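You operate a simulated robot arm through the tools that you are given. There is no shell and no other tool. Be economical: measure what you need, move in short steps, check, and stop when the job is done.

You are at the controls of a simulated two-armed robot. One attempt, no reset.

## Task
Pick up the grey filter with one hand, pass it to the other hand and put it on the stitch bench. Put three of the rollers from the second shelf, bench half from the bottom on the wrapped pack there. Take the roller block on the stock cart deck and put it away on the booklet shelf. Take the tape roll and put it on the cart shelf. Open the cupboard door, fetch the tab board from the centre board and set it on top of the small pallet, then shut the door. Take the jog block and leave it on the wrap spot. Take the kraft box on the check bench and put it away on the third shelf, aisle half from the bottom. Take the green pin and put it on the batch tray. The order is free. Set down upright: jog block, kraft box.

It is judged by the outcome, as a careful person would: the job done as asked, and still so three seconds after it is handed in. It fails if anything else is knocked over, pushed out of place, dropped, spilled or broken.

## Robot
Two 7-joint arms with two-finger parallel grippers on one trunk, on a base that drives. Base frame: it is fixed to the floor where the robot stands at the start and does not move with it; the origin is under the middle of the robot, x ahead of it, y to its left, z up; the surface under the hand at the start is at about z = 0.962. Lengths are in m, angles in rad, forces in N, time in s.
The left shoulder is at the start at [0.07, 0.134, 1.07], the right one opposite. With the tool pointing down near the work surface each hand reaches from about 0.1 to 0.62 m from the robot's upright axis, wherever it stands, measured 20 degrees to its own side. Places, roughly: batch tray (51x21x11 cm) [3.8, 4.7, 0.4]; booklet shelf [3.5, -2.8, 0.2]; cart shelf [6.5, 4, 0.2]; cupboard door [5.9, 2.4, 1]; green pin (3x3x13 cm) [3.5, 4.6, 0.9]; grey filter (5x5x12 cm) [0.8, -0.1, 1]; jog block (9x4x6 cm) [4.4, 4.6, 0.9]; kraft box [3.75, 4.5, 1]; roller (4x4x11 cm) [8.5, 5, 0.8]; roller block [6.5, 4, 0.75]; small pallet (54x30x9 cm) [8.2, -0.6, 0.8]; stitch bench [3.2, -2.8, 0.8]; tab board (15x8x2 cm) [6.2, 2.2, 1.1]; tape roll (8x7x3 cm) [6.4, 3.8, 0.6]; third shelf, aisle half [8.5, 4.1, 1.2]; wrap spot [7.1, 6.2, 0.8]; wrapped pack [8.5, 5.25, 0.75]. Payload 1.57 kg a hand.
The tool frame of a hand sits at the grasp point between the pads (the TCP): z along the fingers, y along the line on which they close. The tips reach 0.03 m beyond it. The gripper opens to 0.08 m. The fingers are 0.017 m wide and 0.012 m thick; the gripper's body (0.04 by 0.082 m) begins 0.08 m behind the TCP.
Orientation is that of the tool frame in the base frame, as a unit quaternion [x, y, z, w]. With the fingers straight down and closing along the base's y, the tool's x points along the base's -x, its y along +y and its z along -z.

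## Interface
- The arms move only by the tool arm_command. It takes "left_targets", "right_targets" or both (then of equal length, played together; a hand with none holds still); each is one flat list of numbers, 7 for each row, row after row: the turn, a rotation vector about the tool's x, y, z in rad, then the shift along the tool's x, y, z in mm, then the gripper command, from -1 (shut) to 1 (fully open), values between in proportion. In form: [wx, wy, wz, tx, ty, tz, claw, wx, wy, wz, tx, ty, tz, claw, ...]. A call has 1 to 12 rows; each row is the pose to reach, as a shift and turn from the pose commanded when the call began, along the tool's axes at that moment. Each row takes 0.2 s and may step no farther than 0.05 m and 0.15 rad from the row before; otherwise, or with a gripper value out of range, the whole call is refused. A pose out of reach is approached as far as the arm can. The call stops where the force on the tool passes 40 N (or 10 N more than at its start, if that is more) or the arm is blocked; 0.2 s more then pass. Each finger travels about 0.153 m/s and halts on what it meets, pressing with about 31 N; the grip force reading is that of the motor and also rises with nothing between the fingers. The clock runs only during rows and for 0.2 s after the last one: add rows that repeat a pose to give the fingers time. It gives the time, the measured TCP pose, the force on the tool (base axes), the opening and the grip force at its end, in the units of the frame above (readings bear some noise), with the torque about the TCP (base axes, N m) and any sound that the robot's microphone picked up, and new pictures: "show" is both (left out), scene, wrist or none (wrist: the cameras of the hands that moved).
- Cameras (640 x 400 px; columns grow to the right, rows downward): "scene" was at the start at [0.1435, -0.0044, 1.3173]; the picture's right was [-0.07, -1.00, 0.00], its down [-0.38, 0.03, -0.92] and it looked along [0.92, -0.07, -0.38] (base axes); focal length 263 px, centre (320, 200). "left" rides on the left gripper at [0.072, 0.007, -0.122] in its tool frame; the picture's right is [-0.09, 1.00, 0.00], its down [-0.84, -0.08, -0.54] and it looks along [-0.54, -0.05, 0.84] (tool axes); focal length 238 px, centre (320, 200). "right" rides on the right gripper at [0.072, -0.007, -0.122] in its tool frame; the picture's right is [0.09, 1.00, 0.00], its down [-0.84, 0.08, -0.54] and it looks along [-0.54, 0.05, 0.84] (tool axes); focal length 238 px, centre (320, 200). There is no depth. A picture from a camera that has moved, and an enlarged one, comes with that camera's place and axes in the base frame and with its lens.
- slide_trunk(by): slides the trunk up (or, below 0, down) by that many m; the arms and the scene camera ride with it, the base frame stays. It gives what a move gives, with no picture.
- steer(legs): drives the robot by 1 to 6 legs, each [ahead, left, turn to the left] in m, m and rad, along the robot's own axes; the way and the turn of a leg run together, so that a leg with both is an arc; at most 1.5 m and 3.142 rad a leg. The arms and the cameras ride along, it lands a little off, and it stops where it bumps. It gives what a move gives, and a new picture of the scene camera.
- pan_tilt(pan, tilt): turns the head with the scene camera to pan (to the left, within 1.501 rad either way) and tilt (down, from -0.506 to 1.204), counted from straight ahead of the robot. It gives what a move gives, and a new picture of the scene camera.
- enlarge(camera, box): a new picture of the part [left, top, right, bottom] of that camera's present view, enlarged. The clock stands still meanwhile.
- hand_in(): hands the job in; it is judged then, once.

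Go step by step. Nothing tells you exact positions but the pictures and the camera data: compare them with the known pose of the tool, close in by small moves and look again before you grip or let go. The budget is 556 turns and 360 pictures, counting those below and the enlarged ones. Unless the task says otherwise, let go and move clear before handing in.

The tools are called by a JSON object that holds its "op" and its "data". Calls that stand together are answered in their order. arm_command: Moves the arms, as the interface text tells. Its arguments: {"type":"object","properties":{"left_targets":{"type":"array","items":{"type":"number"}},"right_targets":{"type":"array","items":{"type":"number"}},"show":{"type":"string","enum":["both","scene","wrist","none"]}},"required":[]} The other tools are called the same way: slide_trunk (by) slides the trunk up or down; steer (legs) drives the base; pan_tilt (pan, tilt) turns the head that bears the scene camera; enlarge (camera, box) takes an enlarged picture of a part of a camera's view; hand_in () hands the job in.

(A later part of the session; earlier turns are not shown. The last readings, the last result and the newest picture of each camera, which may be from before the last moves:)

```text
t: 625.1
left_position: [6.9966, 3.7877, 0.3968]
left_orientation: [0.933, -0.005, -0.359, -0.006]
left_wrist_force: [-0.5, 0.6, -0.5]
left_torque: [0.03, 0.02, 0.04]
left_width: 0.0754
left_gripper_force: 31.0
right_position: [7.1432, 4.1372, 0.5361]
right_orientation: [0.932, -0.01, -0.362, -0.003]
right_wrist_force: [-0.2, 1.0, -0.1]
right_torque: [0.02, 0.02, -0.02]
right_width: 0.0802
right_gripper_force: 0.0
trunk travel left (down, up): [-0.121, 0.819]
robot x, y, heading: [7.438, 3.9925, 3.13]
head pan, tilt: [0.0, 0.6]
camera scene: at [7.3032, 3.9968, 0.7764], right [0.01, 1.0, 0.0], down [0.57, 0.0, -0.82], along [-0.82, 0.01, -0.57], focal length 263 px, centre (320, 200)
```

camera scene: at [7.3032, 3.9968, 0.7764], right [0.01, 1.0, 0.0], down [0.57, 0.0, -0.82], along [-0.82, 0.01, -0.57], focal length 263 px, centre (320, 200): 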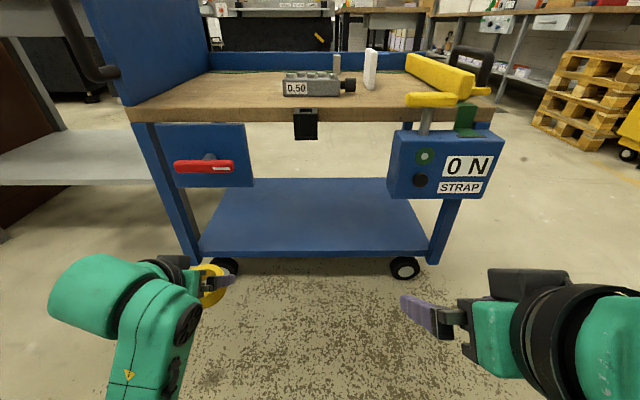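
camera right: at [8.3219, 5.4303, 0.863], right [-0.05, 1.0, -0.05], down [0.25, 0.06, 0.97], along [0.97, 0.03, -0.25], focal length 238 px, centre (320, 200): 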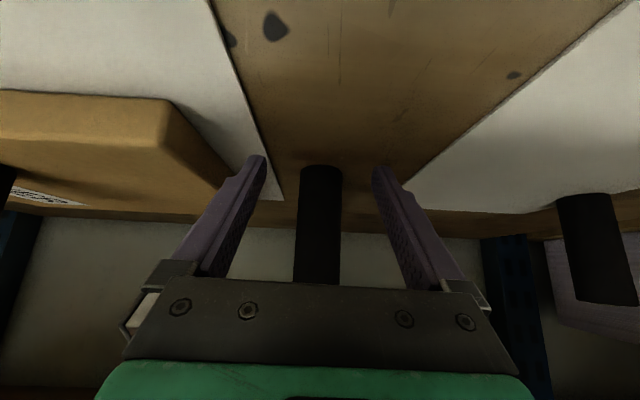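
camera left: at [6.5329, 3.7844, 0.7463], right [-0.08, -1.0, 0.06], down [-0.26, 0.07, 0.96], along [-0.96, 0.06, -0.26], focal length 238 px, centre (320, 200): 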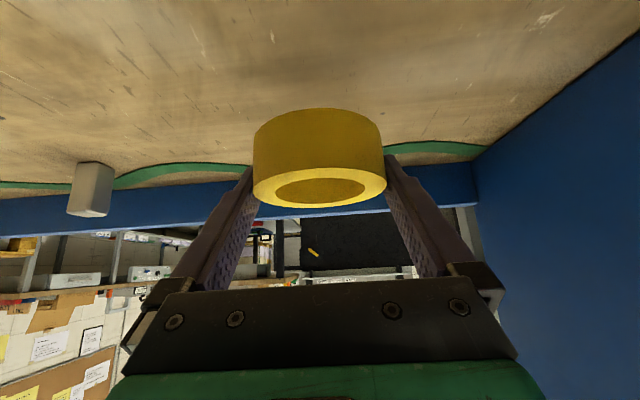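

Lower shelf plate at z≈0.16, front edge x≈6.70, clear. Approach for placing at ≈[6.60,3.92].

{"op": "slide_trunk", "data": {"by": -0.115}}

{"op": "steer", "data": {"legs": [[0, -0.07, 0.01], [0.27, 0, 0]]}}

{"op": "arm_command", "data": {"left_targets": [0, 0, 0, -15, -15, 22, -1, 0, 0, 0, -35, -30, 40, -1, 0, 0, 0, -60, -45, 65, -1, 0, 0, 0, -85, -55, 90, -1, 0, 0, 0, -85, -55, 90, -1]}}

```text
t: 626.5
left_position: [6.9997, 3.7729, 0.3083]
left_orientation: [0.925, -0.003, -0.38, 0.028]
left_wrist_force: [-0.1, 0.2, -0.7]
left_torque: [0.03, 0.02, 0.01]
left_width: 0.0752
left_gripper_force: 31.4
right_position: [7.1509, 4.1417, 0.4314]
right_orientation: [0.928, -0.011, -0.373, 0.003]
right_wrist_force: [1.1, 0.6, -0.5]
right_torque: [-0.03, 0.02, -0.01]
right_width: 0.08
right_gripper_force: 0.0
trunk travel left (down, up): [-0.006, 0.934]
robot x, y, heading: [7.4389, 3.994, 3.137]
head pan, tilt: [0.0, 0.6]
```

```text
t: 629.1
left_position: [6.7326, 3.8369, 0.307]
left_orientation: [0.925, 0.003, -0.378, 0.03]
left_wrist_force: [-0.2, -1.1, -2.1]
left_torque: [0.0, -0.03, 0.0]
left_width: 0.0717
left_gripper_force: 30.6
right_position: [6.8808, 4.2068, 0.4286]
right_orientation: [0.929, -0.007, -0.371, 0.004]
right_wrist_force: [0.3, 0.0, -0.5]
right_torque: [0.03, 0.03, -0.01]
right_width: 0.08
right_gripper_force: 0.1
trunk travel left (down, up): [-0.006, 0.934]
robot x, y, heading: [7.1724, 4.0607, -3.142]
head pan, tilt: [0.0, 0.6]
camera scene: at [7.0451, 4.0706, 0.6693], right [0.0, 1.0, -0.01], down [0.55, 0.0, -0.84], along [-0.84, -0.01, -0.55], focal length 263 px, centre (320, 200)
```

scene: 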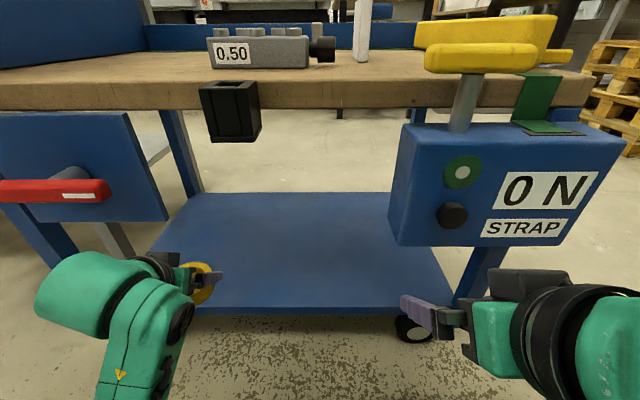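

```text
t: 630.5
left_position: [6.6049, 3.8432, 0.2823]
left_orientation: [0.927, 0.013, -0.367, 0.079]
left_wrist_force: [-0.2, -0.4, -1.4]
left_torque: [-0.02, 0.0, 0.0]
left_width: 0.0713
left_gripper_force: 30.8
right_position: [6.8748, 4.2042, 0.4195]
right_orientation: [0.932, -0.005, -0.363, -0.001]
right_wrist_force: [0.3, -0.1, 0.2]
right_torque: [-0.02, 0.0, -0.02]
right_width: 0.08
right_gripper_force: 0.1
trunk travel left (down, up): [-0.006, 0.934]
robot x, y, heading: [7.1732, 4.0646, -3.136]
head pan, tilt: [0.0, 0.6]
stopped in row 5 (left hand): the arm was blocked; the commanded pose is now the measured one
camera scene: at [7.0343, 4.0656, 0.6614], right [0.0, 1.0, 0.0], down [0.57, 0.0, -0.82], along [-0.82, 0.0, -0.57], focal length 263 px, centre (320, 200)
camera left: at [6.7401, 3.8543, 0.3209], right [0.02, -0.98, 0.2], down [-0.25, 0.19, 0.95], along [-0.97, -0.06, -0.24], focal length 238 px, centre (320, 200)
```

scene: 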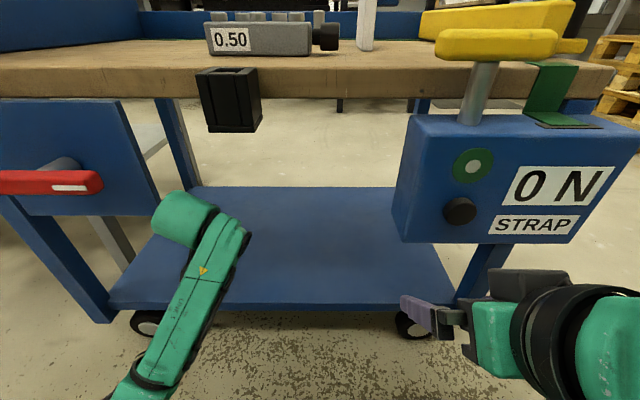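
left: 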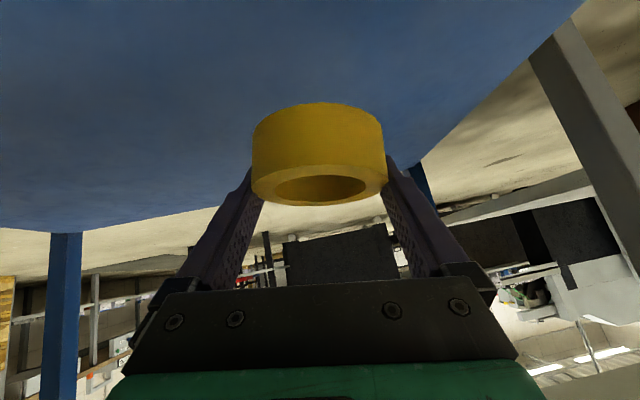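

The elbow touched the floor at the lowest trunk position. Raise the trunk, straighten the hand and reach down with the arm instead.

{"op": "slide_trunk", "data": {"by": 0.17}}

{"op": "arm_command", "data": {"left_targets": [0.08, 0.006, -0.016, 0, 0, 0, -1, 0.157, 0.013, -0.033, 10, -20, 12, -1, 0.157, 0.013, -0.033, 25, -40, 28, -1, 0.157, 0.013, -0.033, 45, -55, 50, -1, 0.157, 0.013, -0.033, 70, -65, 78, -1, 0.157, 0.013, -0.033, 95, -70, 105, -1, 0.157, 0.013, -0.033, 95, -70, 105, -1]}}

```text
t: 632.4
left_position: [6.6214, 3.8417, 0.3979]
left_orientation: [0.944, 0.008, -0.318, 0.082]
left_wrist_force: [-0.6, -0.5, -0.1]
left_torque: [0.02, 0.03, -0.04]
left_width: 0.0713
left_gripper_force: 30.8
right_position: [6.8728, 4.2011, 0.5881]
right_orientation: [0.933, -0.004, -0.361, -0.003]
right_wrist_force: [-0.7, 0.8, -0.1]
right_torque: [0.02, 0.03, 0.0]
right_width: 0.0798
right_gripper_force: 0.0
trunk travel left (down, up): [-0.176, 0.764]
robot x, y, heading: [7.174, 4.0659, -3.132]
head pan, tilt: [0.0, 0.6]
```

```text
t: 634.0
left_position: [6.5962, 3.8943, 0.3008]
left_orientation: [0.932, 0.0, -0.363, 0.0]
left_wrist_force: [-0.5, -0.3, -0.7]
left_torque: [0.0, 0.01, 0.0]
left_width: 0.0711
left_gripper_force: 30.8
right_position: [6.8739, 4.2044, 0.5909]
right_orientation: [0.932, -0.005, -0.363, -0.001]
right_wrist_force: [-0.3, 0.6, -0.6]
right_torque: [0.04, 0.01, 0.02]
right_width: 0.0801
right_gripper_force: 0.1
trunk travel left (down, up): [-0.176, 0.764]
robot x, y, heading: [7.1715, 4.0683, -3.133]
head pan, tilt: [0.0, 0.6]
camera scene: at [7.0344, 4.0661, 0.8315], right [0.0, 1.0, 0.0], down [0.57, 0.0, -0.82], along [-0.82, 0.0, -0.57], focal length 263 px, centre (320, 200)
camera left: at [6.7313, 3.8893, 0.3411], right [-0.07, -1.0, 0.06], down [-0.25, 0.08, 0.97], along [-0.97, 0.05, -0.25], focal length 238 px, centre (320, 200)
```

scene: 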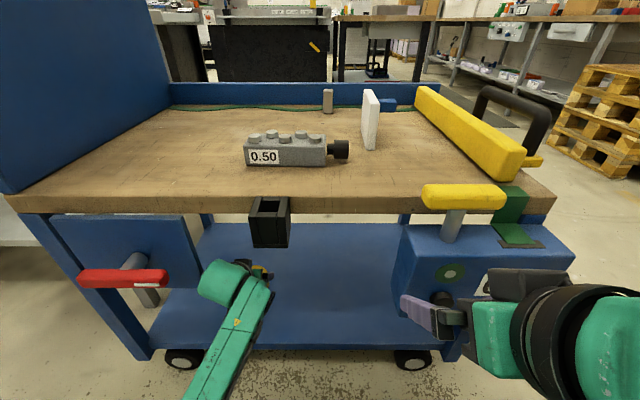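
left: 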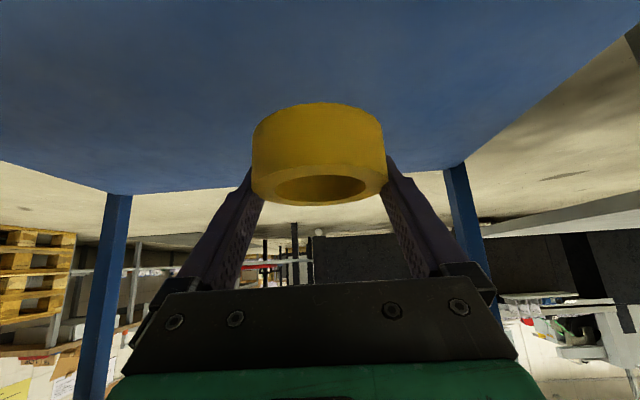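

{"op": "arm_command", "data": {"left_targets": [0, 0, 0, 24, 0, 26, -1, 0, 0, 0, 44, 0, 48, -1, 0, 0, 0, 54, 0, 59, -1, 0, 0, 0, 60, 0, 65, -1, 0, 0, 0, 64, 0, 70, -1, 0, 0, 0, 68, 0, 74, -1, 0, 0, 0, 72, 0, 78, -1, 0, 0, 0, 76, 0, 83, -1]}}

```text
t: 635.8
left_position: [6.5971, 3.894, 0.1906]
left_orientation: [0.932, 0.0, -0.363, 0.0]
left_wrist_force: [-0.3, -0.6, -1.1]
left_torque: [-0.03, -0.02, 0.0]
left_width: 0.071
left_gripper_force: 30.8
right_position: [6.8737, 4.2043, 0.5896]
right_orientation: [0.932, -0.005, -0.362, -0.001]
right_wrist_force: [0.3, 0.4, 0.0]
right_torque: [-0.03, 0.03, 0.02]
right_width: 0.0803
right_gripper_force: 0.1
trunk travel left (down, up): [-0.176, 0.764]
robot x, y, heading: [7.1758, 4.0641, -3.141]
head pan, tilt: [0.0, 0.6]
camera scene: at [7.0344, 4.066, 0.8314], right [0.0, 1.0, 0.0], down [0.57, 0.0, -0.82], along [-0.82, 0.0, -0.57], focal length 263 px, centre (320, 200)
camera left: at [6.7323, 3.8878, 0.2305], right [-0.07, -1.0, 0.06], down [-0.25, 0.08, 0.97], along [-0.97, 0.05, -0.25], focal length 238 px, centre (320, 200)
```

scene: 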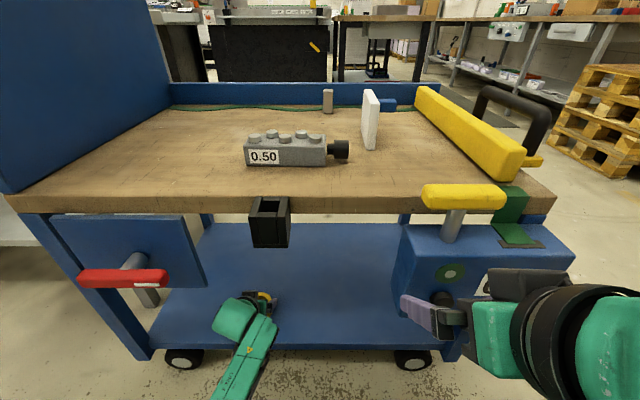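
left: 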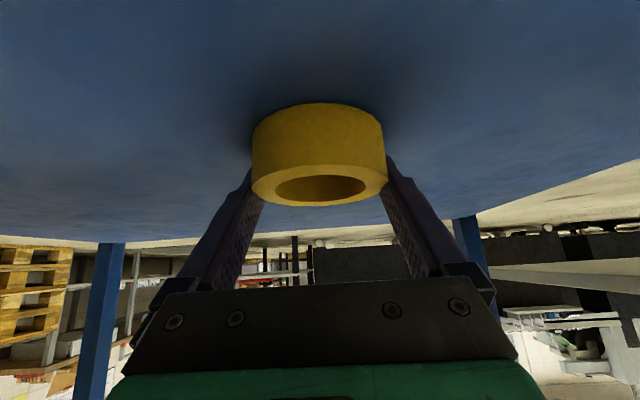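

{"op": "arm_command", "data": {"left_targets": [0, 0, 0, 3, 0, 3, -1, 0, 0, 0, 6, 0, 6, -1, 0, 0, 0, 9, 0, 9, -1, 0, 0, 0, 12, 0, 13, -1, 0, 0, 0, 15, 0, 16, -1, 0, 0, 0, 18, 0, 19, -1], "show": "wrist"}}

```text
t: 636.7
left_position: [6.5911, 3.8952, 0.1866]
left_orientation: [0.927, -0.001, -0.374, -0.001]
left_wrist_force: [-2.3, -1.5, 14.9]
left_torque: [-0.17, -0.03, -0.05]
left_width: 0.0701
left_gripper_force: 31.4
right_position: [6.8759, 4.2057, 0.5886]
right_orientation: [0.932, -0.004, -0.363, 0.001]
right_wrist_force: [-0.4, 0.3, 0.1]
right_torque: [0.02, 0.06, 0.03]
right_width: 0.08
right_gripper_force: 0.0
trunk travel left (down, up): [-0.176, 0.764]
robot x, y, heading: [7.1724, 4.0652, -3.136]
head pan, tilt: [0.0, 0.6]
stopped in row 4 (left hand): the force on the tool passed its limit at 44 N (the readings are from after the stop); the commanded pose is now the measured one
camera left: at [6.728, 3.8886, 0.2245], right [-0.07, -1.0, 0.06], down [-0.23, 0.08, 0.97], along [-0.97, 0.05, -0.23], focal length 238 px, centre (320, 200)
```

left: 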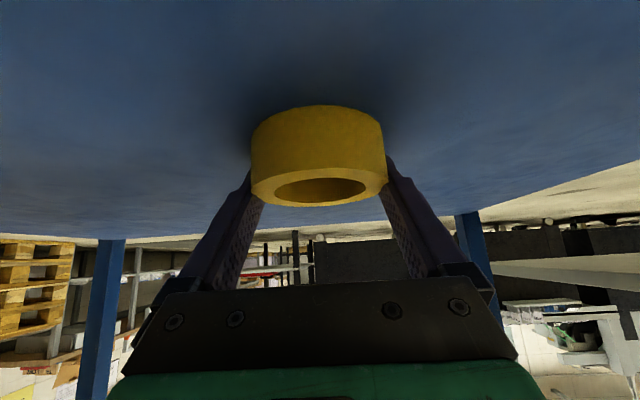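

Contact. Release and withdraw back/up.

{"op": "arm_command", "data": {"left_targets": [0, 0, 0, 0, 0, 0, 1, 0, 0, 0, 0, 0, 0, 1, 0, 0, 0, -3, 0, -8, 1, 0, 0, 0, -10, 0, -35, 1, 0, 0, 0, -5, 0, -75, 1, 0, 0, 0, 10, 0, -115, 1, 0, 0, 0, 25, 0, -150, 1], "show": "scene"}}

```text
t: 638.3
left_position: [6.7158, 3.8944, 0.2733]
left_orientation: [0.929, -0.001, -0.369, -0.001]
left_wrist_force: [1.3, 0.5, -0.8]
left_torque: [-0.04, 0.01, -0.03]
left_width: 0.0802
left_gripper_force: 0.1
right_position: [6.8737, 4.2042, 0.5889]
right_orientation: [0.932, -0.005, -0.363, -0.001]
right_wrist_force: [-0.7, 0.4, -0.8]
right_torque: [0.0, 0.03, 0.02]
right_width: 0.08
right_gripper_force: 0.0
trunk travel left (down, up): [-0.176, 0.764]
robot x, y, heading: [7.174, 4.0643, -3.138]
head pan, tilt: [0.0, 0.6]
camera scene: at [7.0349, 4.066, 0.8314], right [0.0, 1.0, 0.0], down [0.56, 0.0, -0.83], along [-0.83, 0.0, -0.56], focal length 263 px, centre (320, 200)
```

scene: 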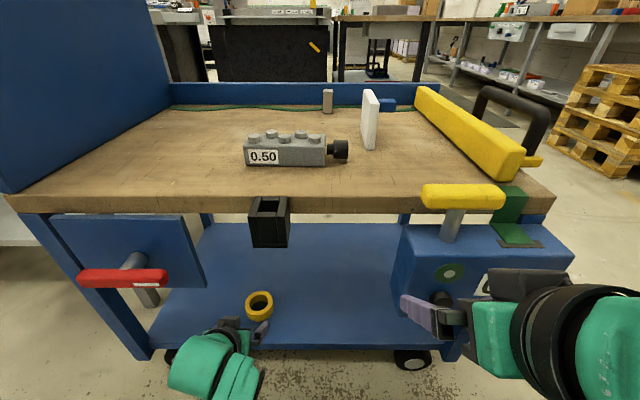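

Tape roll is on the cart shelf. Next the cupboard: back off, restore both hands to fingers-down and raise.

{"op": "steer", "data": {"legs": [[-0.33, 0, 0]]}}

{"op": "slide_trunk", "data": {"by": 0.4}}

{"op": "slide_trunk", "data": {"by": 0.33}}

{"op": "arm_command", "data": {"left_targets": [0, 0.12, 0, 0, 0, 0, 1, 0, 0.24, 0, 0, 0, 0, 1, 0, 0.36, 0, 0, 0, 0, 1, 0, 0.48, 0, 0, 0, 0, 1, 0, 0.6, 0, 0, 0, 0, 1, 0, 0.75, 0, 0, 0, 0, 1], "right_targets": [0, 0.12, 0, 0, 0, 0, 1, 0, 0.24, 0, 0, 0, 0, 1, 0, 0.36, 0, 0, 0, 0, 1, 0, 0.48, 0, 0, 0, 0, 1, 0, 0.6, 0, 0, 0, 0, 1, 0, 0.74, 0, 0, 0, 0, 1], "show": "none"}}

```text
t: 640.4
left_position: [7.0339, 3.8944, 0.2739]
left_orientation: [0.929, 0.0, -0.369, 0.0]
left_wrist_force: [0.3, -1.0, 0.1]
left_torque: [0.01, -0.01, 0.01]
left_width: 0.0802
left_gripper_force: 0.1
right_position: [7.1909, 4.2059, 0.5896]
right_orientation: [0.932, -0.003, -0.362, 0.0]
right_wrist_force: [-0.4, -0.1, 0.5]
right_torque: [-0.02, 0.01, 0.01]
right_width: 0.08
right_gripper_force: 0.0
trunk travel left (down, up): [-0.176, 0.764]
robot x, y, heading: [7.4899, 4.0641, -3.132]
head pan, tilt: [0.0, 0.6]
camera scene: at [7.3521, 4.0673, 0.8315], right [-0.01, 1.0, 0.0], down [0.56, 0.0, -0.83], along [-0.83, -0.01, -0.56], focal length 263 px, centre (320, 200)
```

scene: 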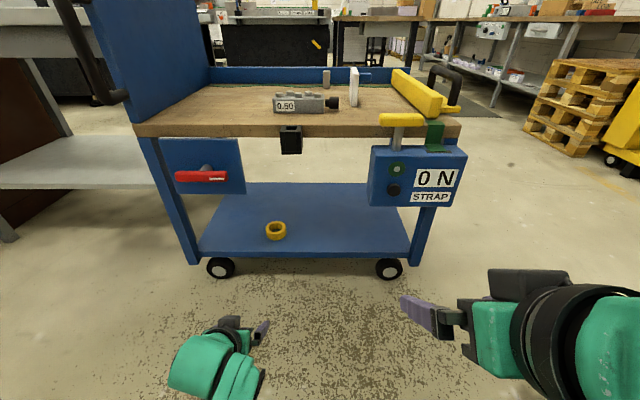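

```text
t: 644.2
left_position: [7.0335, 3.8946, 0.673]
left_orientation: [0.93, 0.0, -0.369, -0.001]
left_wrist_force: [-0.4, 0.3, -0.3]
left_torque: [0.05, -0.03, 0.04]
left_width: 0.08
left_gripper_force: 0.1
right_position: [7.1903, 4.2039, 0.9899]
right_orientation: [0.932, -0.003, -0.362, 0.001]
right_wrist_force: [0.1, 0.5, 0.1]
right_torque: [0.01, 0.0, -0.05]
right_width: 0.0801
right_gripper_force: 0.2
trunk travel left (down, up): [-0.576, 0.364]
robot x, y, heading: [7.4872, 4.0659, -3.133]
head pan, tilt: [0.0, 0.6]
```

```text
t: 647.5
left_position: [7.0324, 3.8939, 1.0039]
left_orientation: [0.93, 0.0, -0.368, -0.001]
left_wrist_force: [-1.0, 0.1, -0.4]
left_torque: [0.05, -0.01, -0.04]
left_width: 0.0799
left_gripper_force: 0.0
right_position: [7.1916, 4.2068, 1.319]
right_orientation: [0.932, -0.004, -0.362, -0.001]
right_wrist_force: [0.4, 0.7, 0.5]
right_torque: [-0.02, -0.02, -0.04]
right_width: 0.0798
right_gripper_force: 0.0
trunk travel left (down, up): [-0.906, 0.034]
robot x, y, heading: [7.4898, 4.0656, -3.135]
head pan, tilt: [0.0, 0.6]
```

```text
t: 649.1
left_position: [7.0346, 3.8585, 1.0049]
left_orientation: [0.999, 0.016, -0.001, 0.037]
left_wrist_force: [0.9, -0.1, 0.4]
left_torque: [0.02, -0.02, 0.01]
left_width: 0.0801
left_gripper_force: 0.1
right_position: [7.1898, 4.2049, 1.319]
right_orientation: [1.0, -0.002, 0.0, 0.002]
right_wrist_force: [0.4, -1.1, -0.4]
right_torque: [-0.01, 0.03, 0.01]
right_width: 0.0801
right_gripper_force: 0.1
trunk travel left (down, up): [-0.906, 0.034]
robot x, y, heading: [7.4915, 4.0636, -3.132]
head pan, tilt: [0.0, 0.6]
stopped in row 6 (left hand): the arm was blocked; the commanded pose is now the measured one
```

{"op": "arm_command", "data": {"left_targets": [0.04, 0, 0.016, -15, 0, -40, 1, 0.074, 0, 0.032, -30, 0, -80, 1, 0.074, 0, 0.032, -30, 0, -125, 1, 0.074, 0, 0.032, -30, 0, -170, 1, 0.074, 0, 0.032, -30, 0, -215, 1, 0.074, 0, 0.032, -30, 0, -260, 1, 0.074, 0, 0.032, -30, 0, -300, 1], "show": "none"}}

{"op": "pan_tilt", "data": {"pan": 0, "tilt": 0.4}}

{"op": "steer", "data": {"legs": [[0, -1.05, 0], [1.2, 0, -0.01], [1.1, 0, 0], [0, 0, 1.571], [1.4, 0, 0]]}}

```text
t: 650.7
left_position: [6.9408, 3.8514, 1.2867]
left_orientation: [1.0, -0.003, 0.0, -0.001]
left_wrist_force: [-0.9, 1.0, -0.2]
left_torque: [0.0, -0.01, -0.03]
left_width: 0.0802
left_gripper_force: 0.1
left hand out of reach, approached as far as the arm can: row 2, 3, 4, 5, 6, 7
right_position: [7.1922, 4.2066, 1.3193]
right_orientation: [1.0, -0.002, -0.001, 0.002]
right_wrist_force: [-0.4, 0.5, 0.8]
right_torque: [-0.02, 0.01, 0.01]
right_width: 0.0802
right_gripper_force: 0.1
trunk travel left (down, up): [-0.906, 0.034]
robot x, y, heading: [7.4908, 4.0642, -3.138]
head pan, tilt: [0.0, 0.6]
```

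```text
t: 651.4
left_position: [6.9394, 3.851, 1.2839]
left_orientation: [1.0, -0.002, 0.0, -0.002]
left_wrist_force: [-0.6, 0.2, -0.9]
left_torque: [0.01, 0.02, 0.01]
left_width: 0.0799
left_gripper_force: 0.1
right_position: [7.19, 4.2056, 1.3195]
right_orientation: [1.0, -0.003, -0.001, 0.002]
right_wrist_force: [-0.6, 0.2, 0.3]
right_torque: [0.01, 0.0, -0.02]
right_width: 0.0802
right_gripper_force: 0.1
trunk travel left (down, up): [-0.906, 0.034]
robot x, y, heading: [7.4914, 4.0645, -3.134]
head pan, tilt: [0.0, 0.4]
camera scene: at [7.3477, 4.0672, 1.5796], right [-0.01, 1.0, 0.0], down [0.39, 0.0, -0.92], along [-0.92, -0.01, -0.39], focal length 263 px, centre (320, 200)
```

scene: 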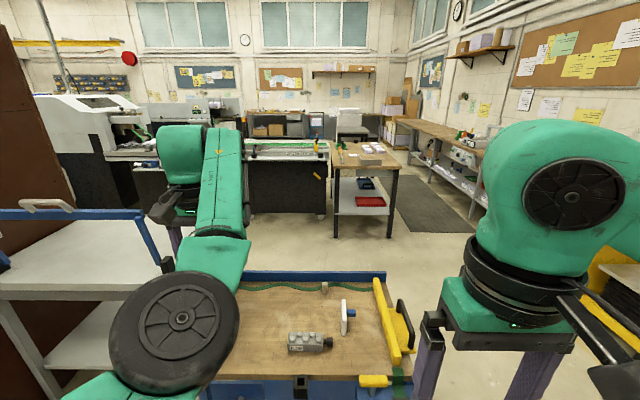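

```text
t: 678.2
left_position: [5.4713, 3.2004, 1.2862]
left_orientation: [0.696, 0.718, -0.001, -0.002]
left_wrist_force: [0.3, -0.5, 0.0]
left_torque: [0.01, -0.02, 0.02]
left_width: 0.0797
left_gripper_force: 0.0
right_position: [5.1081, 3.4395, 1.319]
right_orientation: [0.696, 0.718, 0.001, 0.002]
right_wrist_force: [-0.2, 0.1, 0.1]
right_torque: [-0.04, -0.03, -0.04]
right_width: 0.0797
right_gripper_force: 0.2
trunk travel left (down, up): [-0.906, 0.034]
robot x, y, heading: [5.2368, 3.7449, -1.534]
head pan, tilt: [0.0, 0.4]
camera scene: at [5.2436, 3.6036, 1.5798], right [-1.0, -0.04, 0.0], down [-0.02, 0.39, -0.92], along [0.04, -0.92, -0.39], focal length 263 px, centre (320, 200)
```

scene: 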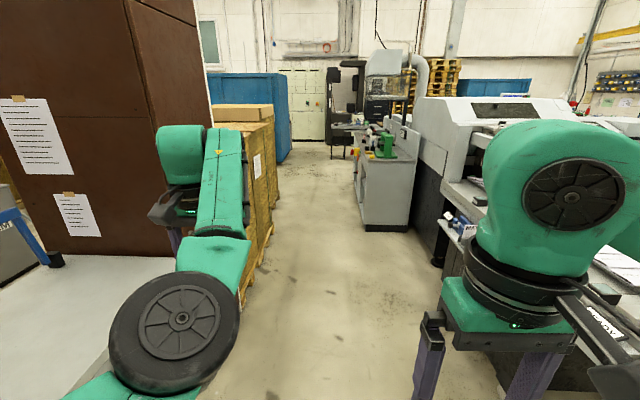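

{"op": "arm_command", "data": {"left_targets": [0, 0, 0, 45, 0, 0, 1, 0, 0, 0, 90, 0, 0, 1, 0, 0, 0, 135, 0, 0, 1, 0, 0, 0, 180, 0, 0, 1, 0, 0, 0, 220, 0, 0, 1], "show": "none"}}

{"op": "steer", "data": {"legs": [[0, -0.1, -0.03], [1.3, 0, 0], [0, 0, 1.571]]}}

```text
t: 679.4
left_position: [5.6174, 3.3584, 1.3106]
left_orientation: [0.696, 0.718, -0.003, -0.002]
left_wrist_force: [0.3, 0.1, 0.7]
left_torque: [-0.07, 0.03, 0.0]
left_width: 0.0799
left_gripper_force: 0.1
left hand out of reach, approached as far as the arm can: row 1, 2, 3, 4, 5
right_position: [5.1109, 3.4436, 1.3201]
right_orientation: [0.696, 0.718, -0.001, 0.001]
right_wrist_force: [-0.2, -0.2, -0.7]
right_torque: [-0.08, 0.0, 0.03]
right_width: 0.08
right_gripper_force: 0.1
trunk travel left (down, up): [-0.906, 0.034]
robot x, y, heading: [5.2389, 3.7464, -1.529]
head pan, tilt: [0.0, 0.4]
```

```text
t: 690.4
left_position: [5.5491, 2.8141, 1.3096]
left_orientation: [0.003, 1.0, -0.001, 0.001]
left_wrist_force: [0.3, 0.8, 0.2]
left_torque: [0.0, 0.02, 0.01]
left_width: 0.0797
left_gripper_force: 0.0
right_position: [5.4459, 2.3129, 1.3193]
right_orientation: [0.004, 1.0, 0.002, 0.001]
right_wrist_force: [0.5, -0.1, -0.4]
right_torque: [-0.01, 0.0, -0.02]
right_width: 0.08
right_gripper_force: 0.1
trunk travel left (down, up): [-0.906, 0.034]
robot x, y, heading: [5.1453, 2.4559, 0.009]
head pan, tilt: [0.0, 0.4]
camera scene: at [5.2895, 2.4558, 1.5797], right [0.01, -1.0, 0.0], down [-0.39, 0.0, -0.92], along [0.92, 0.01, -0.39], focal length 263 px, centre (320, 200)
```

scene: 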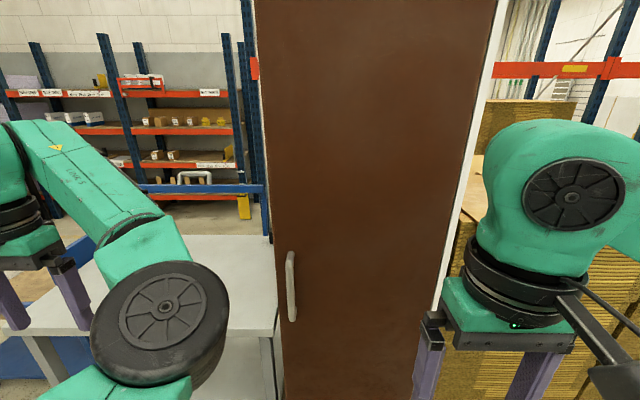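

Facing the door: handle ≈[5.85,2.55,1.07], hinge on the right side (y≈2.03). Lower, bring the left hand in line and pitch its fingers forward.

{"op": "slide_trunk", "data": {"by": -0.26}}

{"op": "arm_command", "data": {"left_targets": [0, 0, 0, 0, -40, 0, 1, 0, 0, 0, 0, -80, 0, 1, 0, 0, 0, 10, -120, 0, 1, 0, 0, 0, 20, -160, 0, 1, 0, 0, 0, 30, -200, 0, 1, 0, 0, 0, 40, -240, 0, 1, 0, 0, 0, 50, -262, 0, 1], "show": "none"}}

{"op": "arm_command", "data": {"left_targets": [0, -0.14, 0, 0, 0, 0, 1, 0, -0.28, 0, 0, 0, 0, 1, 0, -0.42, 0, 0, 0, 0, 1, 0, -0.56, 0, 0, 0, 0, 1, 0, -0.7, 0, 0, 0, 0, 1, 0, -0.84, 0, 0, 0, 0, 1, 0, -0.98, 0, 0, 0, 0, 1, 0, -1.12, 0, 0, 0, 0, 1, 0, -1.26, 0, 0, 0, 0, 1, 0, -1.4, 0, 0, 0, 0, 1, 0, -1.5, 0, 0, 0, 0, 1, 0, -1.57, 0, 0, 0, 0, 1]}}

```text
t: 693.1
left_position: [5.5484, 2.8159, 1.0481]
left_orientation: [0.002, 1.0, -0.002, -0.001]
left_wrist_force: [-0.2, 0.3, 0.4]
left_torque: [-0.02, 0.03, 0.01]
left_width: 0.0799
left_gripper_force: 0.1
right_position: [5.4437, 2.313, 1.0584]
right_orientation: [0.004, 1.0, 0.002, 0.0]
right_wrist_force: [1.0, 0.7, -0.3]
right_torque: [0.01, -0.01, 0.01]
right_width: 0.0799
right_gripper_force: 0.0
trunk travel left (down, up): [-0.646, 0.294]
robot x, y, heading: [5.1478, 2.4489, 0.006]
head pan, tilt: [0.0, 0.4]
```

```text
t: 694.7
left_position: [5.5802, 2.7973, 1.0622]
left_orientation: [0.003, 1.0, -0.002, 0.001]
left_wrist_force: [-0.4, -0.5, -0.6]
left_torque: [-0.03, -0.05, -0.02]
left_width: 0.0799
left_gripper_force: 0.0
left hand out of reach, approached as far as the arm can: row 1, 2, 3, 4, 5, 6, 7
right_position: [5.4444, 2.3116, 1.0586]
right_orientation: [0.004, 1.0, 0.002, 0.0]
right_wrist_force: [-0.3, 0.5, 0.1]
right_torque: [0.04, 0.03, -0.03]
right_width: 0.0802
right_gripper_force: 0.1
trunk travel left (down, up): [-0.646, 0.294]
robot x, y, heading: [5.1445, 2.4534, 0.002]
head pan, tilt: [0.0, 0.4]
```

```text
t: 697.3
left_position: [5.6017, 2.8226, 1.0797]
left_orientation: [-0.001, 0.702, 0.006, 0.712]
left_wrist_force: [-0.6, -0.8, -0.1]
left_torque: [0.02, 0.01, 0.01]
left_width: 0.0801
left_gripper_force: 0.1
left hand out of reach, approached as far as the arm can: row 1, 2, 3, 4, 5, 6, 7, 8, 9, 10, 11, 12
right_position: [5.445, 2.311, 1.0592]
right_orientation: [0.003, 1.0, 0.002, -0.001]
right_wrist_force: [-0.3, -0.3, -0.1]
right_torque: [0.01, 0.0, -0.01]
right_width: 0.0799
right_gripper_force: 0.1
trunk travel left (down, up): [-0.646, 0.294]
robot x, y, heading: [5.1459, 2.4495, 0.005]
head pan, tilt: [0.0, 0.4]
camera scene: at [5.29, 2.4554, 1.3196], right [0.01, -1.0, 0.0], down [-0.39, 0.0, -0.92], along [0.92, 0.01, -0.39], focal length 263 px, centre (320, 200)
camera left: at [5.4806, 2.8296, 1.0044], right [-0.01, 0.99, 0.1], down [-0.55, -0.09, 0.83], along [0.83, -0.05, 0.55], focal length 238 px, centre (320, 200)
```

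scene: 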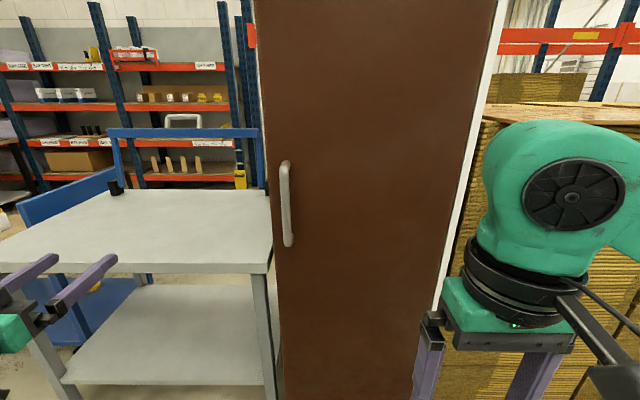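
left: 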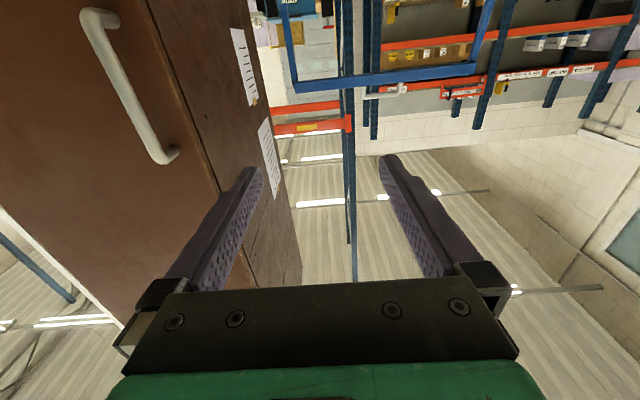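

Handle bar at ≈[5.875,2.549], z 0.93–1.16. Move the left hand laterally in line with it.

{"op": "arm_command", "data": {"left_targets": [0, 0, 0, 5, -45, 0, 1, 0, 0, 0, 10, -90, 0, 1, 0, 0, 0, 15, -135, 0, 1, 0, 0, 0, 20, -180, 0, 1, 0, 0, 0, 27, -225, 0, 1, 0, 0, 0, 33, -272, 0, 1, 0, 0, 0, 33, -272, 0, 1]}}

```text
t: 698.0
left_position: [5.6284, 2.7223, 1.1794]
left_orientation: [0.022, 0.608, 0.061, 0.791]
left_wrist_force: [0.1, -0.3, -0.1]
left_torque: [0.04, 0.0, 0.05]
left_width: 0.0798
left_gripper_force: 0.1
left hand out of reach, approached as far as the arm can: row 1, 2, 3
right_position: [5.4445, 2.3116, 1.0593]
right_orientation: [0.003, 1.0, 0.003, 0.001]
right_wrist_force: [0.9, 0.1, -0.4]
right_torque: [0.0, -0.03, 0.03]
right_width: 0.08
right_gripper_force: 0.1
trunk travel left (down, up): [-0.646, 0.294]
robot x, y, heading: [5.1425, 2.4525, 0.008]
head pan, tilt: [0.0, 0.4]
stopped in row 3 (left hand): the arm was blocked; the commanded pose is now the measured one
camera scene: at [5.2891, 2.4542, 1.3197], right [0.01, -1.0, 0.0], down [-0.39, 0.0, -0.92], along [0.92, 0.01, -0.39], focal length 263 px, centre (320, 200)
camera left: at [5.5297, 2.7343, 1.0796], right [-0.09, 0.98, 0.2], down [-0.73, -0.2, 0.65], along [0.68, -0.08, 0.73], focal length 238 px, centre (320, 200)
```

scene: 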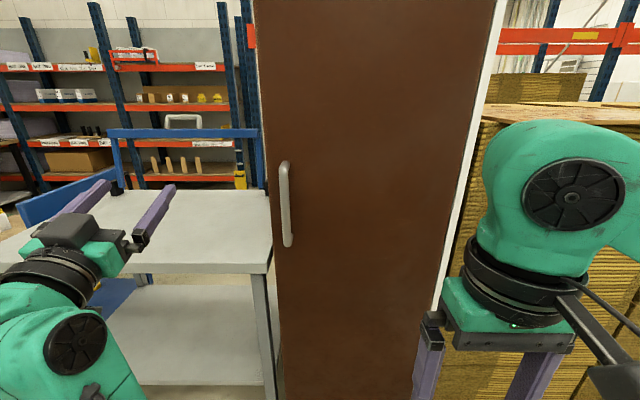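
left: 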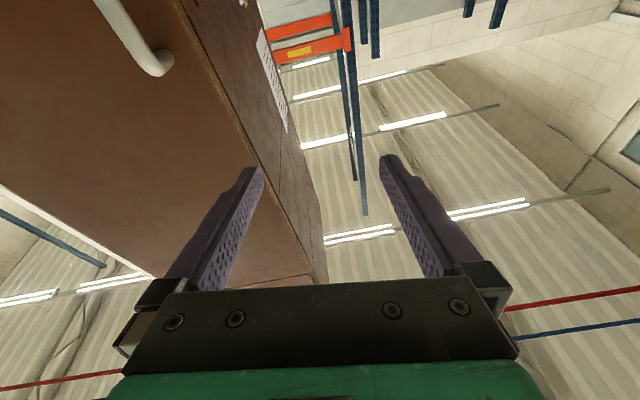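

The left arm is in an awkward elbow configuration. Turn to open space (north), then straighten and extend it to reset.

{"op": "steer", "data": {"legs": [[0, 0, 1.57]]}}

{"op": "arm_command", "data": {"left_targets": [0.028, 0.13, -0.058, 0, 0, 0, 1, 0.055, 0.26, -0.117, 0, 0, 0, 1], "show": "none"}}

{"op": "arm_command", "data": {"left_targets": [0, 0.14, 0, 0, 0, 10, 1, 0, 0.28, 0, 0, 0, 20, 1, 0, 0.42, 0, 0, 0, 30, 1, 0, 0.56, 0, 0, 0, 40, 1, 0, 0.7, 0, 0, 0, 50, 1, 0, 0.84, 0, 0, 0, 60, 1, 0, 0.98, 0, 0, 0, 70, 1, 0, 1.12, 0, 0, 0, 80, 1, 0, 1.26, 0, 0, 0, 90, 1, 0, 1.4, 0, 0, 0, 100, 1, 0, 1.5, 0, 0, 0, 110, 1, 0, 1.57, 0, 0, 0, 120, 1], "show": "scene"}}

```text
t: 702.5
left_position: [4.829, 2.9078, 1.179]
left_orientation: [-0.436, 0.425, 0.627, 0.487]
left_wrist_force: [0.9, -0.1, 0.3]
left_torque: [0.0, 0.01, -0.02]
left_width: 0.0799
left_gripper_force: 0.1
right_position: [5.255, 2.7646, 1.0589]
right_orientation: [0.738, -0.675, -0.001, 0.001]
right_wrist_force: [0.0, -0.4, 0.1]
right_torque: [0.03, 0.03, -0.03]
right_width: 0.08
right_gripper_force: 0.1
trunk travel left (down, up): [-0.646, 0.294]
robot x, y, heading: [5.1442, 2.4531, 1.675]
head pan, tilt: [0.0, 0.4]
camera scene: at [5.1318, 2.5975, 1.3197], right [0.99, 0.1, 0.0], down [0.04, -0.39, -0.92], along [-0.1, 0.92, -0.39], focal length 263 px, centre (320, 200)
```

scene: 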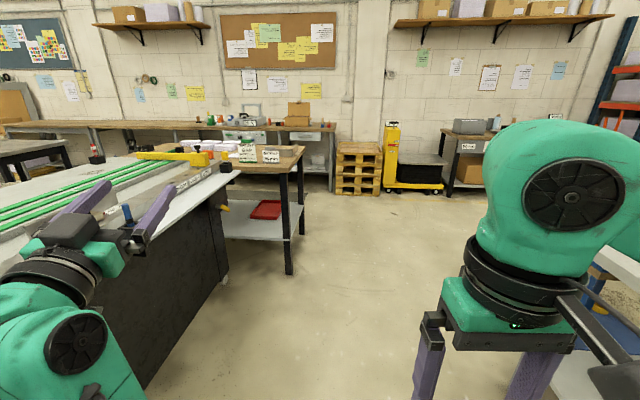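

```text
t: 703.1
left_position: [4.8289, 2.9085, 1.1795]
left_orientation: [0.526, -0.474, -0.523, -0.474]
left_wrist_force: [-0.1, 0.3, 0.0]
left_torque: [-0.01, -0.02, 0.03]
left_width: 0.08
left_gripper_force: 0.1
right_position: [5.2562, 2.7652, 1.0603]
right_orientation: [0.739, -0.674, -0.002, 0.002]
right_wrist_force: [1.0, 0.9, 0.0]
right_torque: [0.0, -0.03, 0.03]
right_width: 0.0799
right_gripper_force: 0.1
trunk travel left (down, up): [-0.646, 0.294]
robot x, y, heading: [5.1458, 2.454, 1.674]
head pan, tilt: [0.0, 0.4]
```

```text
t: 705.7
left_position: [4.8289, 2.9615, 1.1521]
left_orientation: [0.739, -0.673, -0.02, -0.015]
left_wrist_force: [0.1, -0.7, -0.7]
left_torque: [0.0, 0.0, 0.02]
left_width: 0.0801
left_gripper_force: 0.0
left hand out of reach, approached as far as the arm can: row 10, 11, 12
right_position: [5.2565, 2.7649, 1.0592]
right_orientation: [0.739, -0.674, -0.001, 0.002]
right_wrist_force: [-0.3, 0.9, -0.4]
right_torque: [0.01, 0.01, -0.02]
right_width: 0.0799
right_gripper_force: 0.1
trunk travel left (down, up): [-0.646, 0.294]
robot x, y, heading: [5.1484, 2.451, 1.678]
head pan, tilt: [0.0, 0.4]
camera scene: at [5.1321, 2.5981, 1.3196], right [0.99, 0.1, 0.0], down [0.04, -0.39, -0.92], along [-0.1, 0.92, -0.39], focal length 263 px, centre (320, 200)
```

scene: 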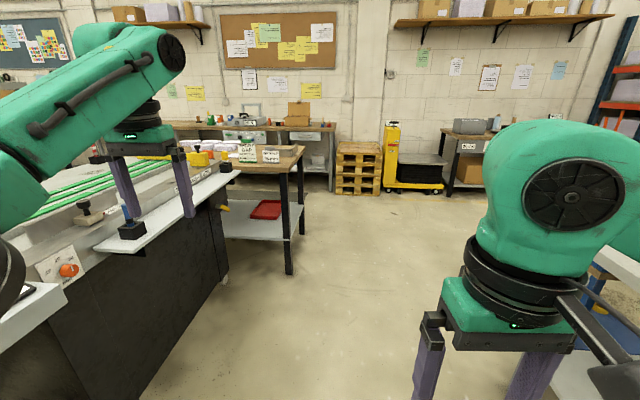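

The arm is back to its normal configuration. Retract it a little and re-face the cupboard from slightly further north/back.

{"op": "arm_command", "data": {"left_targets": [0.03, 0, 0, 40, -15, 0, 1, 0.05, 0, 0, 80, -30, 0, 1, 0.05, 0, 0, 120, -50, -20, 1, 0.05, 0, 0, 160, -70, -20, 1, 0.05, 0, 0, 190, -80, -20, 1], "show": "scene"}}

```text
t: 706.9
left_position: [4.9255, 2.7789, 1.164]
left_orientation: [0.739, -0.672, -0.004, -0.035]
left_wrist_force: [0.8, 0.4, 0.5]
left_torque: [-0.01, 0.0, -0.01]
left_width: 0.0799
left_gripper_force: 0.0
right_position: [5.2558, 2.7649, 1.0602]
right_orientation: [0.739, -0.674, -0.001, 0.001]
right_wrist_force: [-0.7, -0.2, 0.3]
right_torque: [0.02, -0.03, -0.01]
right_width: 0.0797
right_gripper_force: 0.1
trunk travel left (down, up): [-0.646, 0.294]
robot x, y, heading: [5.1445, 2.4554, 1.675]
head pan, tilt: [0.0, 0.4]
camera scene: at [5.1317, 2.5965, 1.3198], right [0.99, 0.1, 0.0], down [0.04, -0.39, -0.92], along [-0.1, 0.92, -0.39], focal length 263 px, centre (320, 200)
```

scene: 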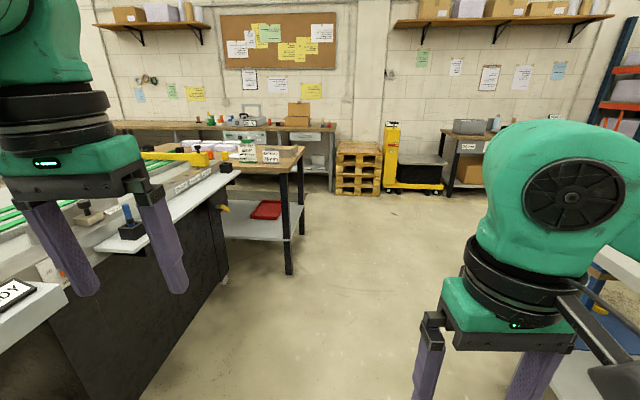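

{"op": "steer", "data": {"legs": [[0, 0, -1.675]]}}

{"op": "arm_command", "data": {"left_targets": [-0.046, -0.08, 0, 0, 0, 0, 1, -0.046, -0.22, 0, 0, 0, 0, 1, -0.046, -0.36, 0, 0, 0, 0, 1, -0.046, -0.5, 0, 0, 0, 0, 1, -0.046, -0.64, 0, 0, 0, 0, 1, -0.046, -0.78, 0, 0, 0, 0, 1, -0.046, -0.92, 0, 0, 0, 0, 1, -0.046, -1.06, 0, 0, 0, 0, 1, -0.046, -1.2, 0, 0, 0, 0, 1, -0.046, -1.34, 0, 0, 0, 0, 1, -0.046, -1.48, 0, 0, 0, 0, 1, -0.046, -1.52, 0, 0, 0, 0, 1]}}

```text
t: 711.3
left_position: [5.4917, 2.6387, 1.1645]
left_orientation: [0.004, 0.999, -0.024, 0.026]
left_wrist_force: [-0.2, -0.2, -0.7]
left_torque: [0.0, 0.02, 0.0]
left_width: 0.08
left_gripper_force: 0.0
right_position: [5.4435, 2.3129, 1.0588]
right_orientation: [0.004, 1.0, 0.002, 0.001]
right_wrist_force: [0.8, -0.7, -1.1]
right_torque: [-0.02, 0.0, 0.03]
right_width: 0.08
right_gripper_force: 0.0
trunk travel left (down, up): [-0.646, 0.294]
robot x, y, heading: [5.1455, 2.4543, 0.006]
head pan, tilt: [0.0, 0.4]
camera scene: at [5.2894, 2.4561, 1.3197], right [0.0, -1.0, 0.0], down [-0.39, 0.0, -0.92], along [0.92, 0.0, -0.39], focal length 263 px, centre (320, 200)
```

scene: 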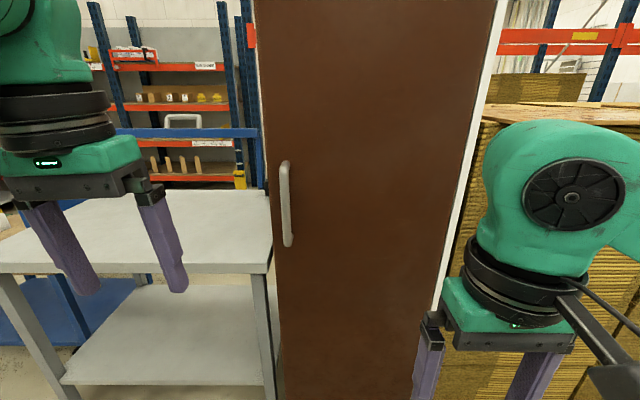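

```text
t: 713.9
left_position: [5.5615, 2.6304, 1.2464]
left_orientation: [-0.012, 0.797, 0.001, 0.604]
left_wrist_force: [-1.0, 0.1, 0.4]
left_torque: [-0.03, -0.02, -0.03]
left_width: 0.0798
left_gripper_force: 0.0
left hand out of reach, approached as far as the arm can: row 6, 7, 8, 9, 10, 11, 12
right_position: [5.4459, 2.3121, 1.0598]
right_orientation: [0.004, 1.0, 0.001, 0.0]
right_wrist_force: [0.8, 0.4, -0.9]
right_torque: [0.0, 0.02, -0.01]
right_width: 0.0799
right_gripper_force: 0.1
trunk travel left (down, up): [-0.646, 0.294]
robot x, y, heading: [5.1491, 2.4545, 0.001]
head pan, tilt: [0.0, 0.4]
camera scene: at [5.2899, 2.4559, 1.3196], right [0.0, -1.0, 0.0], down [-0.39, 0.0, -0.92], along [0.92, 0.0, -0.39], focal length 263 px, centre (320, 200)
camera left: at [5.4247, 2.6353, 1.2094], right [0.01, 1.0, 0.08], down [-0.29, -0.07, 0.95], along [0.96, -0.03, 0.29], focal length 238 px, centre (320, 200)
```

scene: 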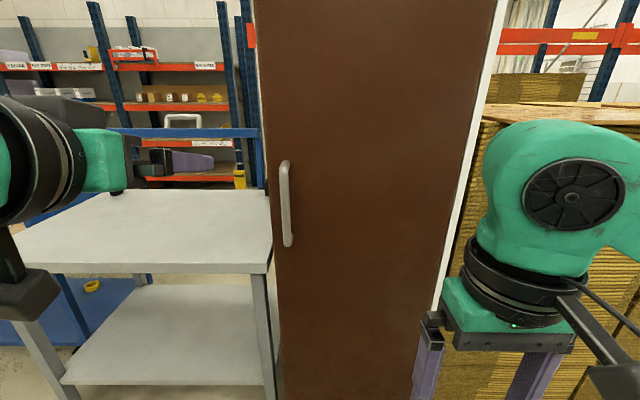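
left: 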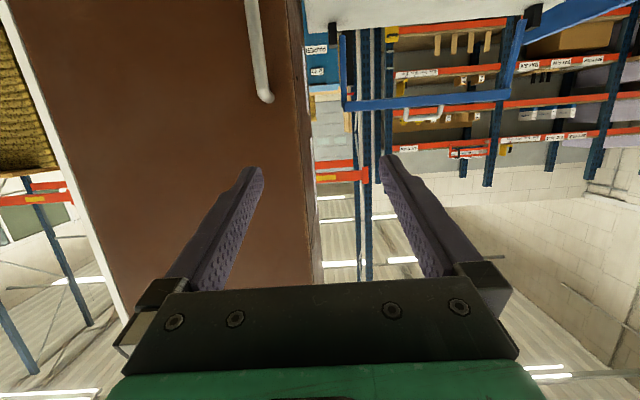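

{"op": "arm_command", "data": {"left_targets": [0, 0, 0, 30, -16, 29, 1, 0, 0, 0, 59, -32, 58, 1, 0, 0, 0, 88, -48, 87, 1, 0, 0, 0, 117, -65, 116, 1, 0, 0, 0, 146, -81, 145, 1, 0, 0, 0, 146, -81, 145, 1], "show": "wrist"}}

```text
t: 715.3
left_position: [5.6577, 2.5417, 1.0656]
left_orientation: [-0.013, 0.796, 0.001, 0.605]
left_wrist_force: [-0.5, -0.1, 0.1]
left_torque: [0.02, -0.02, 0.03]
left_width: 0.0798
left_gripper_force: 0.0
left hand out of reach, approached as far as the arm can: row 1, 2, 3
right_position: [5.4434, 2.3116, 1.0588]
right_orientation: [0.004, 1.0, 0.002, 0.001]
right_wrist_force: [0.0, 0.0, 0.9]
right_torque: [-0.02, 0.01, -0.02]
right_width: 0.0796
right_gripper_force: 0.1
trunk travel left (down, up): [-0.646, 0.294]
robot x, y, heading: [5.145, 2.4524, 0.006]
head pan, tilt: [0.0, 0.4]
camera left: at [5.5217, 2.5471, 1.0284], right [0.0, 1.0, 0.07], down [-0.3, -0.07, 0.95], along [0.95, -0.03, 0.3], focal length 238 px, centre (320, 200)
```

left: 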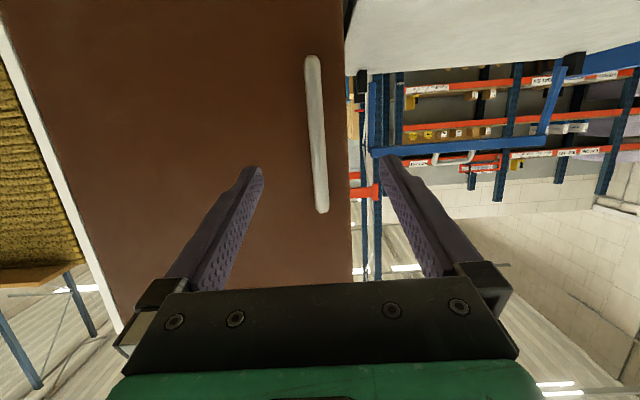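

Handle is centred between the fingers. Advance.

{"op": "arm_command", "data": {"left_targets": [0, 0, 0, -12, 1, 43, 1, 0, 0, 0, -24, 2, 86, 1, 0, 0, 0, -36, 2, 130, 1, 0, 0, 0, -46, 2, 165, 1, 0, 0, 0, -46, 2, 165, 1], "show": "wrist"}}

```text
t: 716.5
left_position: [5.8304, 2.5553, 1.0671]
left_orientation: [-0.011, 0.796, 0.0, 0.605]
left_wrist_force: [-0.6, -0.4, 0.1]
left_torque: [-0.01, -0.01, 0.01]
left_width: 0.08
left_gripper_force: 0.1
right_position: [5.4436, 2.3132, 1.0598]
right_orientation: [0.005, 1.0, 0.003, 0.001]
right_wrist_force: [0.1, -0.9, -0.2]
right_torque: [-0.01, -0.01, 0.0]
right_width: 0.0799
right_gripper_force: 0.0
trunk travel left (down, up): [-0.646, 0.294]
robot x, y, heading: [5.1465, 2.4553, 0.003]
head pan, tilt: [0.0, 0.4]
camera left: at [5.6933, 2.5607, 1.0294], right [0.01, 1.0, 0.08], down [-0.3, -0.07, 0.95], along [0.96, -0.03, 0.29], focal length 238 px, centre (320, 200)
```

left: 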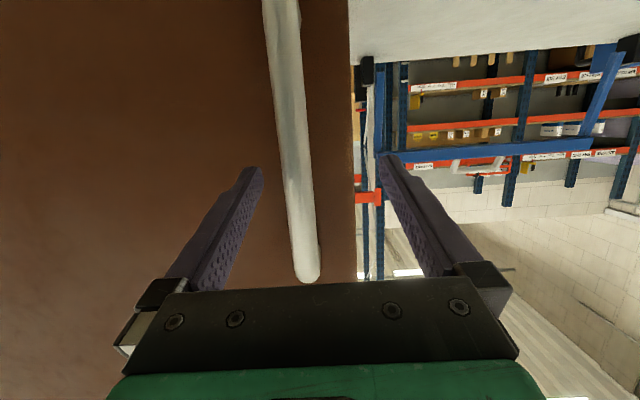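

{"op": "arm_command", "data": {"left_targets": [0, 0, 0, 0, -10, 0, 0.4, 0, 0, 0, -2, -17, 10, 0.3, 0, 0, 0, -6, -17, 22, 0.3, 0, 0, 0, -9, -17, 34, 0.3, 0, 0, 0, -9, -17, 34, 0.3], "show": "wrist"}}

```text
t: 717.7
left_position: [5.8675, 2.5393, 1.0667]
left_orientation: [-0.012, 0.797, 0.001, 0.604]
left_wrist_force: [0.2, -0.3, -0.1]
left_torque: [0.0, -0.01, -0.01]
left_width: 0.052
left_gripper_force: 0.1
right_position: [5.4435, 2.3114, 1.0594]
right_orientation: [0.005, 1.0, 0.002, -0.001]
right_wrist_force: [-0.5, -0.9, 0.5]
right_torque: [0.02, 0.01, -0.03]
right_width: 0.0797
right_gripper_force: 0.0
trunk travel left (down, up): [-0.646, 0.294]
robot x, y, heading: [5.1467, 2.4516, 0.002]
head pan, tilt: [0.0, 0.4]
camera left: at [5.7311, 2.544, 1.0294], right [0.01, 1.0, 0.08], down [-0.29, -0.07, 0.95], along [0.96, -0.03, 0.29], focal length 238 px, centre (320, 200)
```

left: 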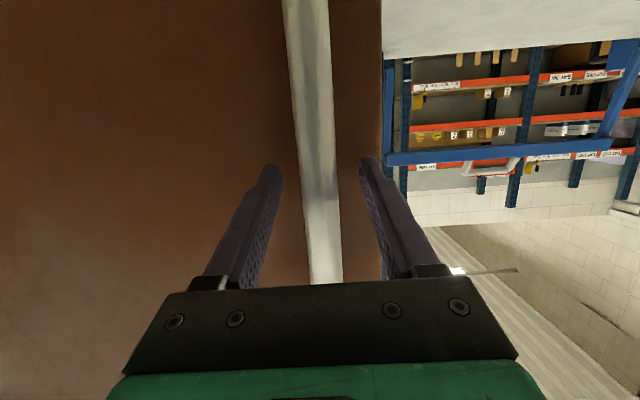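

{"op": "arm_command", "data": {"left_targets": [0, 0, 0, 0, 0, 0, -0.2, 0, 0, 0, 0, 0, 0, -1, 0, 0, 0, 0, 0, 0, -1], "show": "wrist"}}

```text
t: 718.5
left_position: [5.8695, 2.5393, 1.0663]
left_orientation: [-0.011, 0.797, 0.001, 0.604]
left_wrist_force: [0.7, -0.4, 0.1]
left_torque: [0.63, 0.14, 0.02]
left_width: 0.0217
left_gripper_force: 34.8
right_position: [5.445, 2.3127, 1.0582]
right_orientation: [0.005, 1.0, 0.002, 0.0]
right_wrist_force: [-0.4, -0.1, -0.9]
right_torque: [-0.03, 0.01, 0.02]
right_width: 0.0799
right_gripper_force: 0.1
trunk travel left (down, up): [-0.646, 0.294]
robot x, y, heading: [5.1445, 2.4555, 0.007]
head pan, tilt: [0.0, 0.4]
camera left: at [5.7313, 2.5438, 1.0292], right [0.0, 1.0, 0.08], down [-0.29, -0.07, 0.95], along [0.96, -0.03, 0.29], focal length 238 px, centre (320, 200)
```

left: 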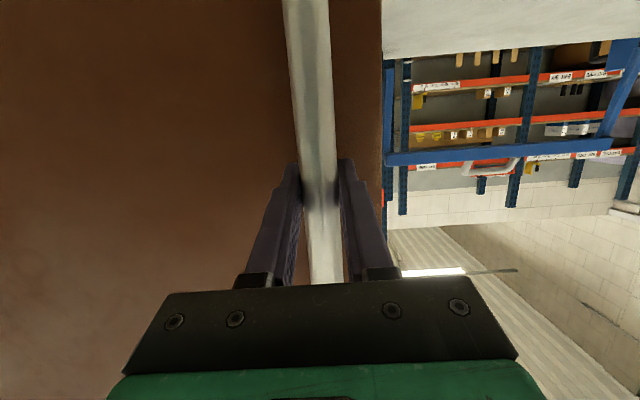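

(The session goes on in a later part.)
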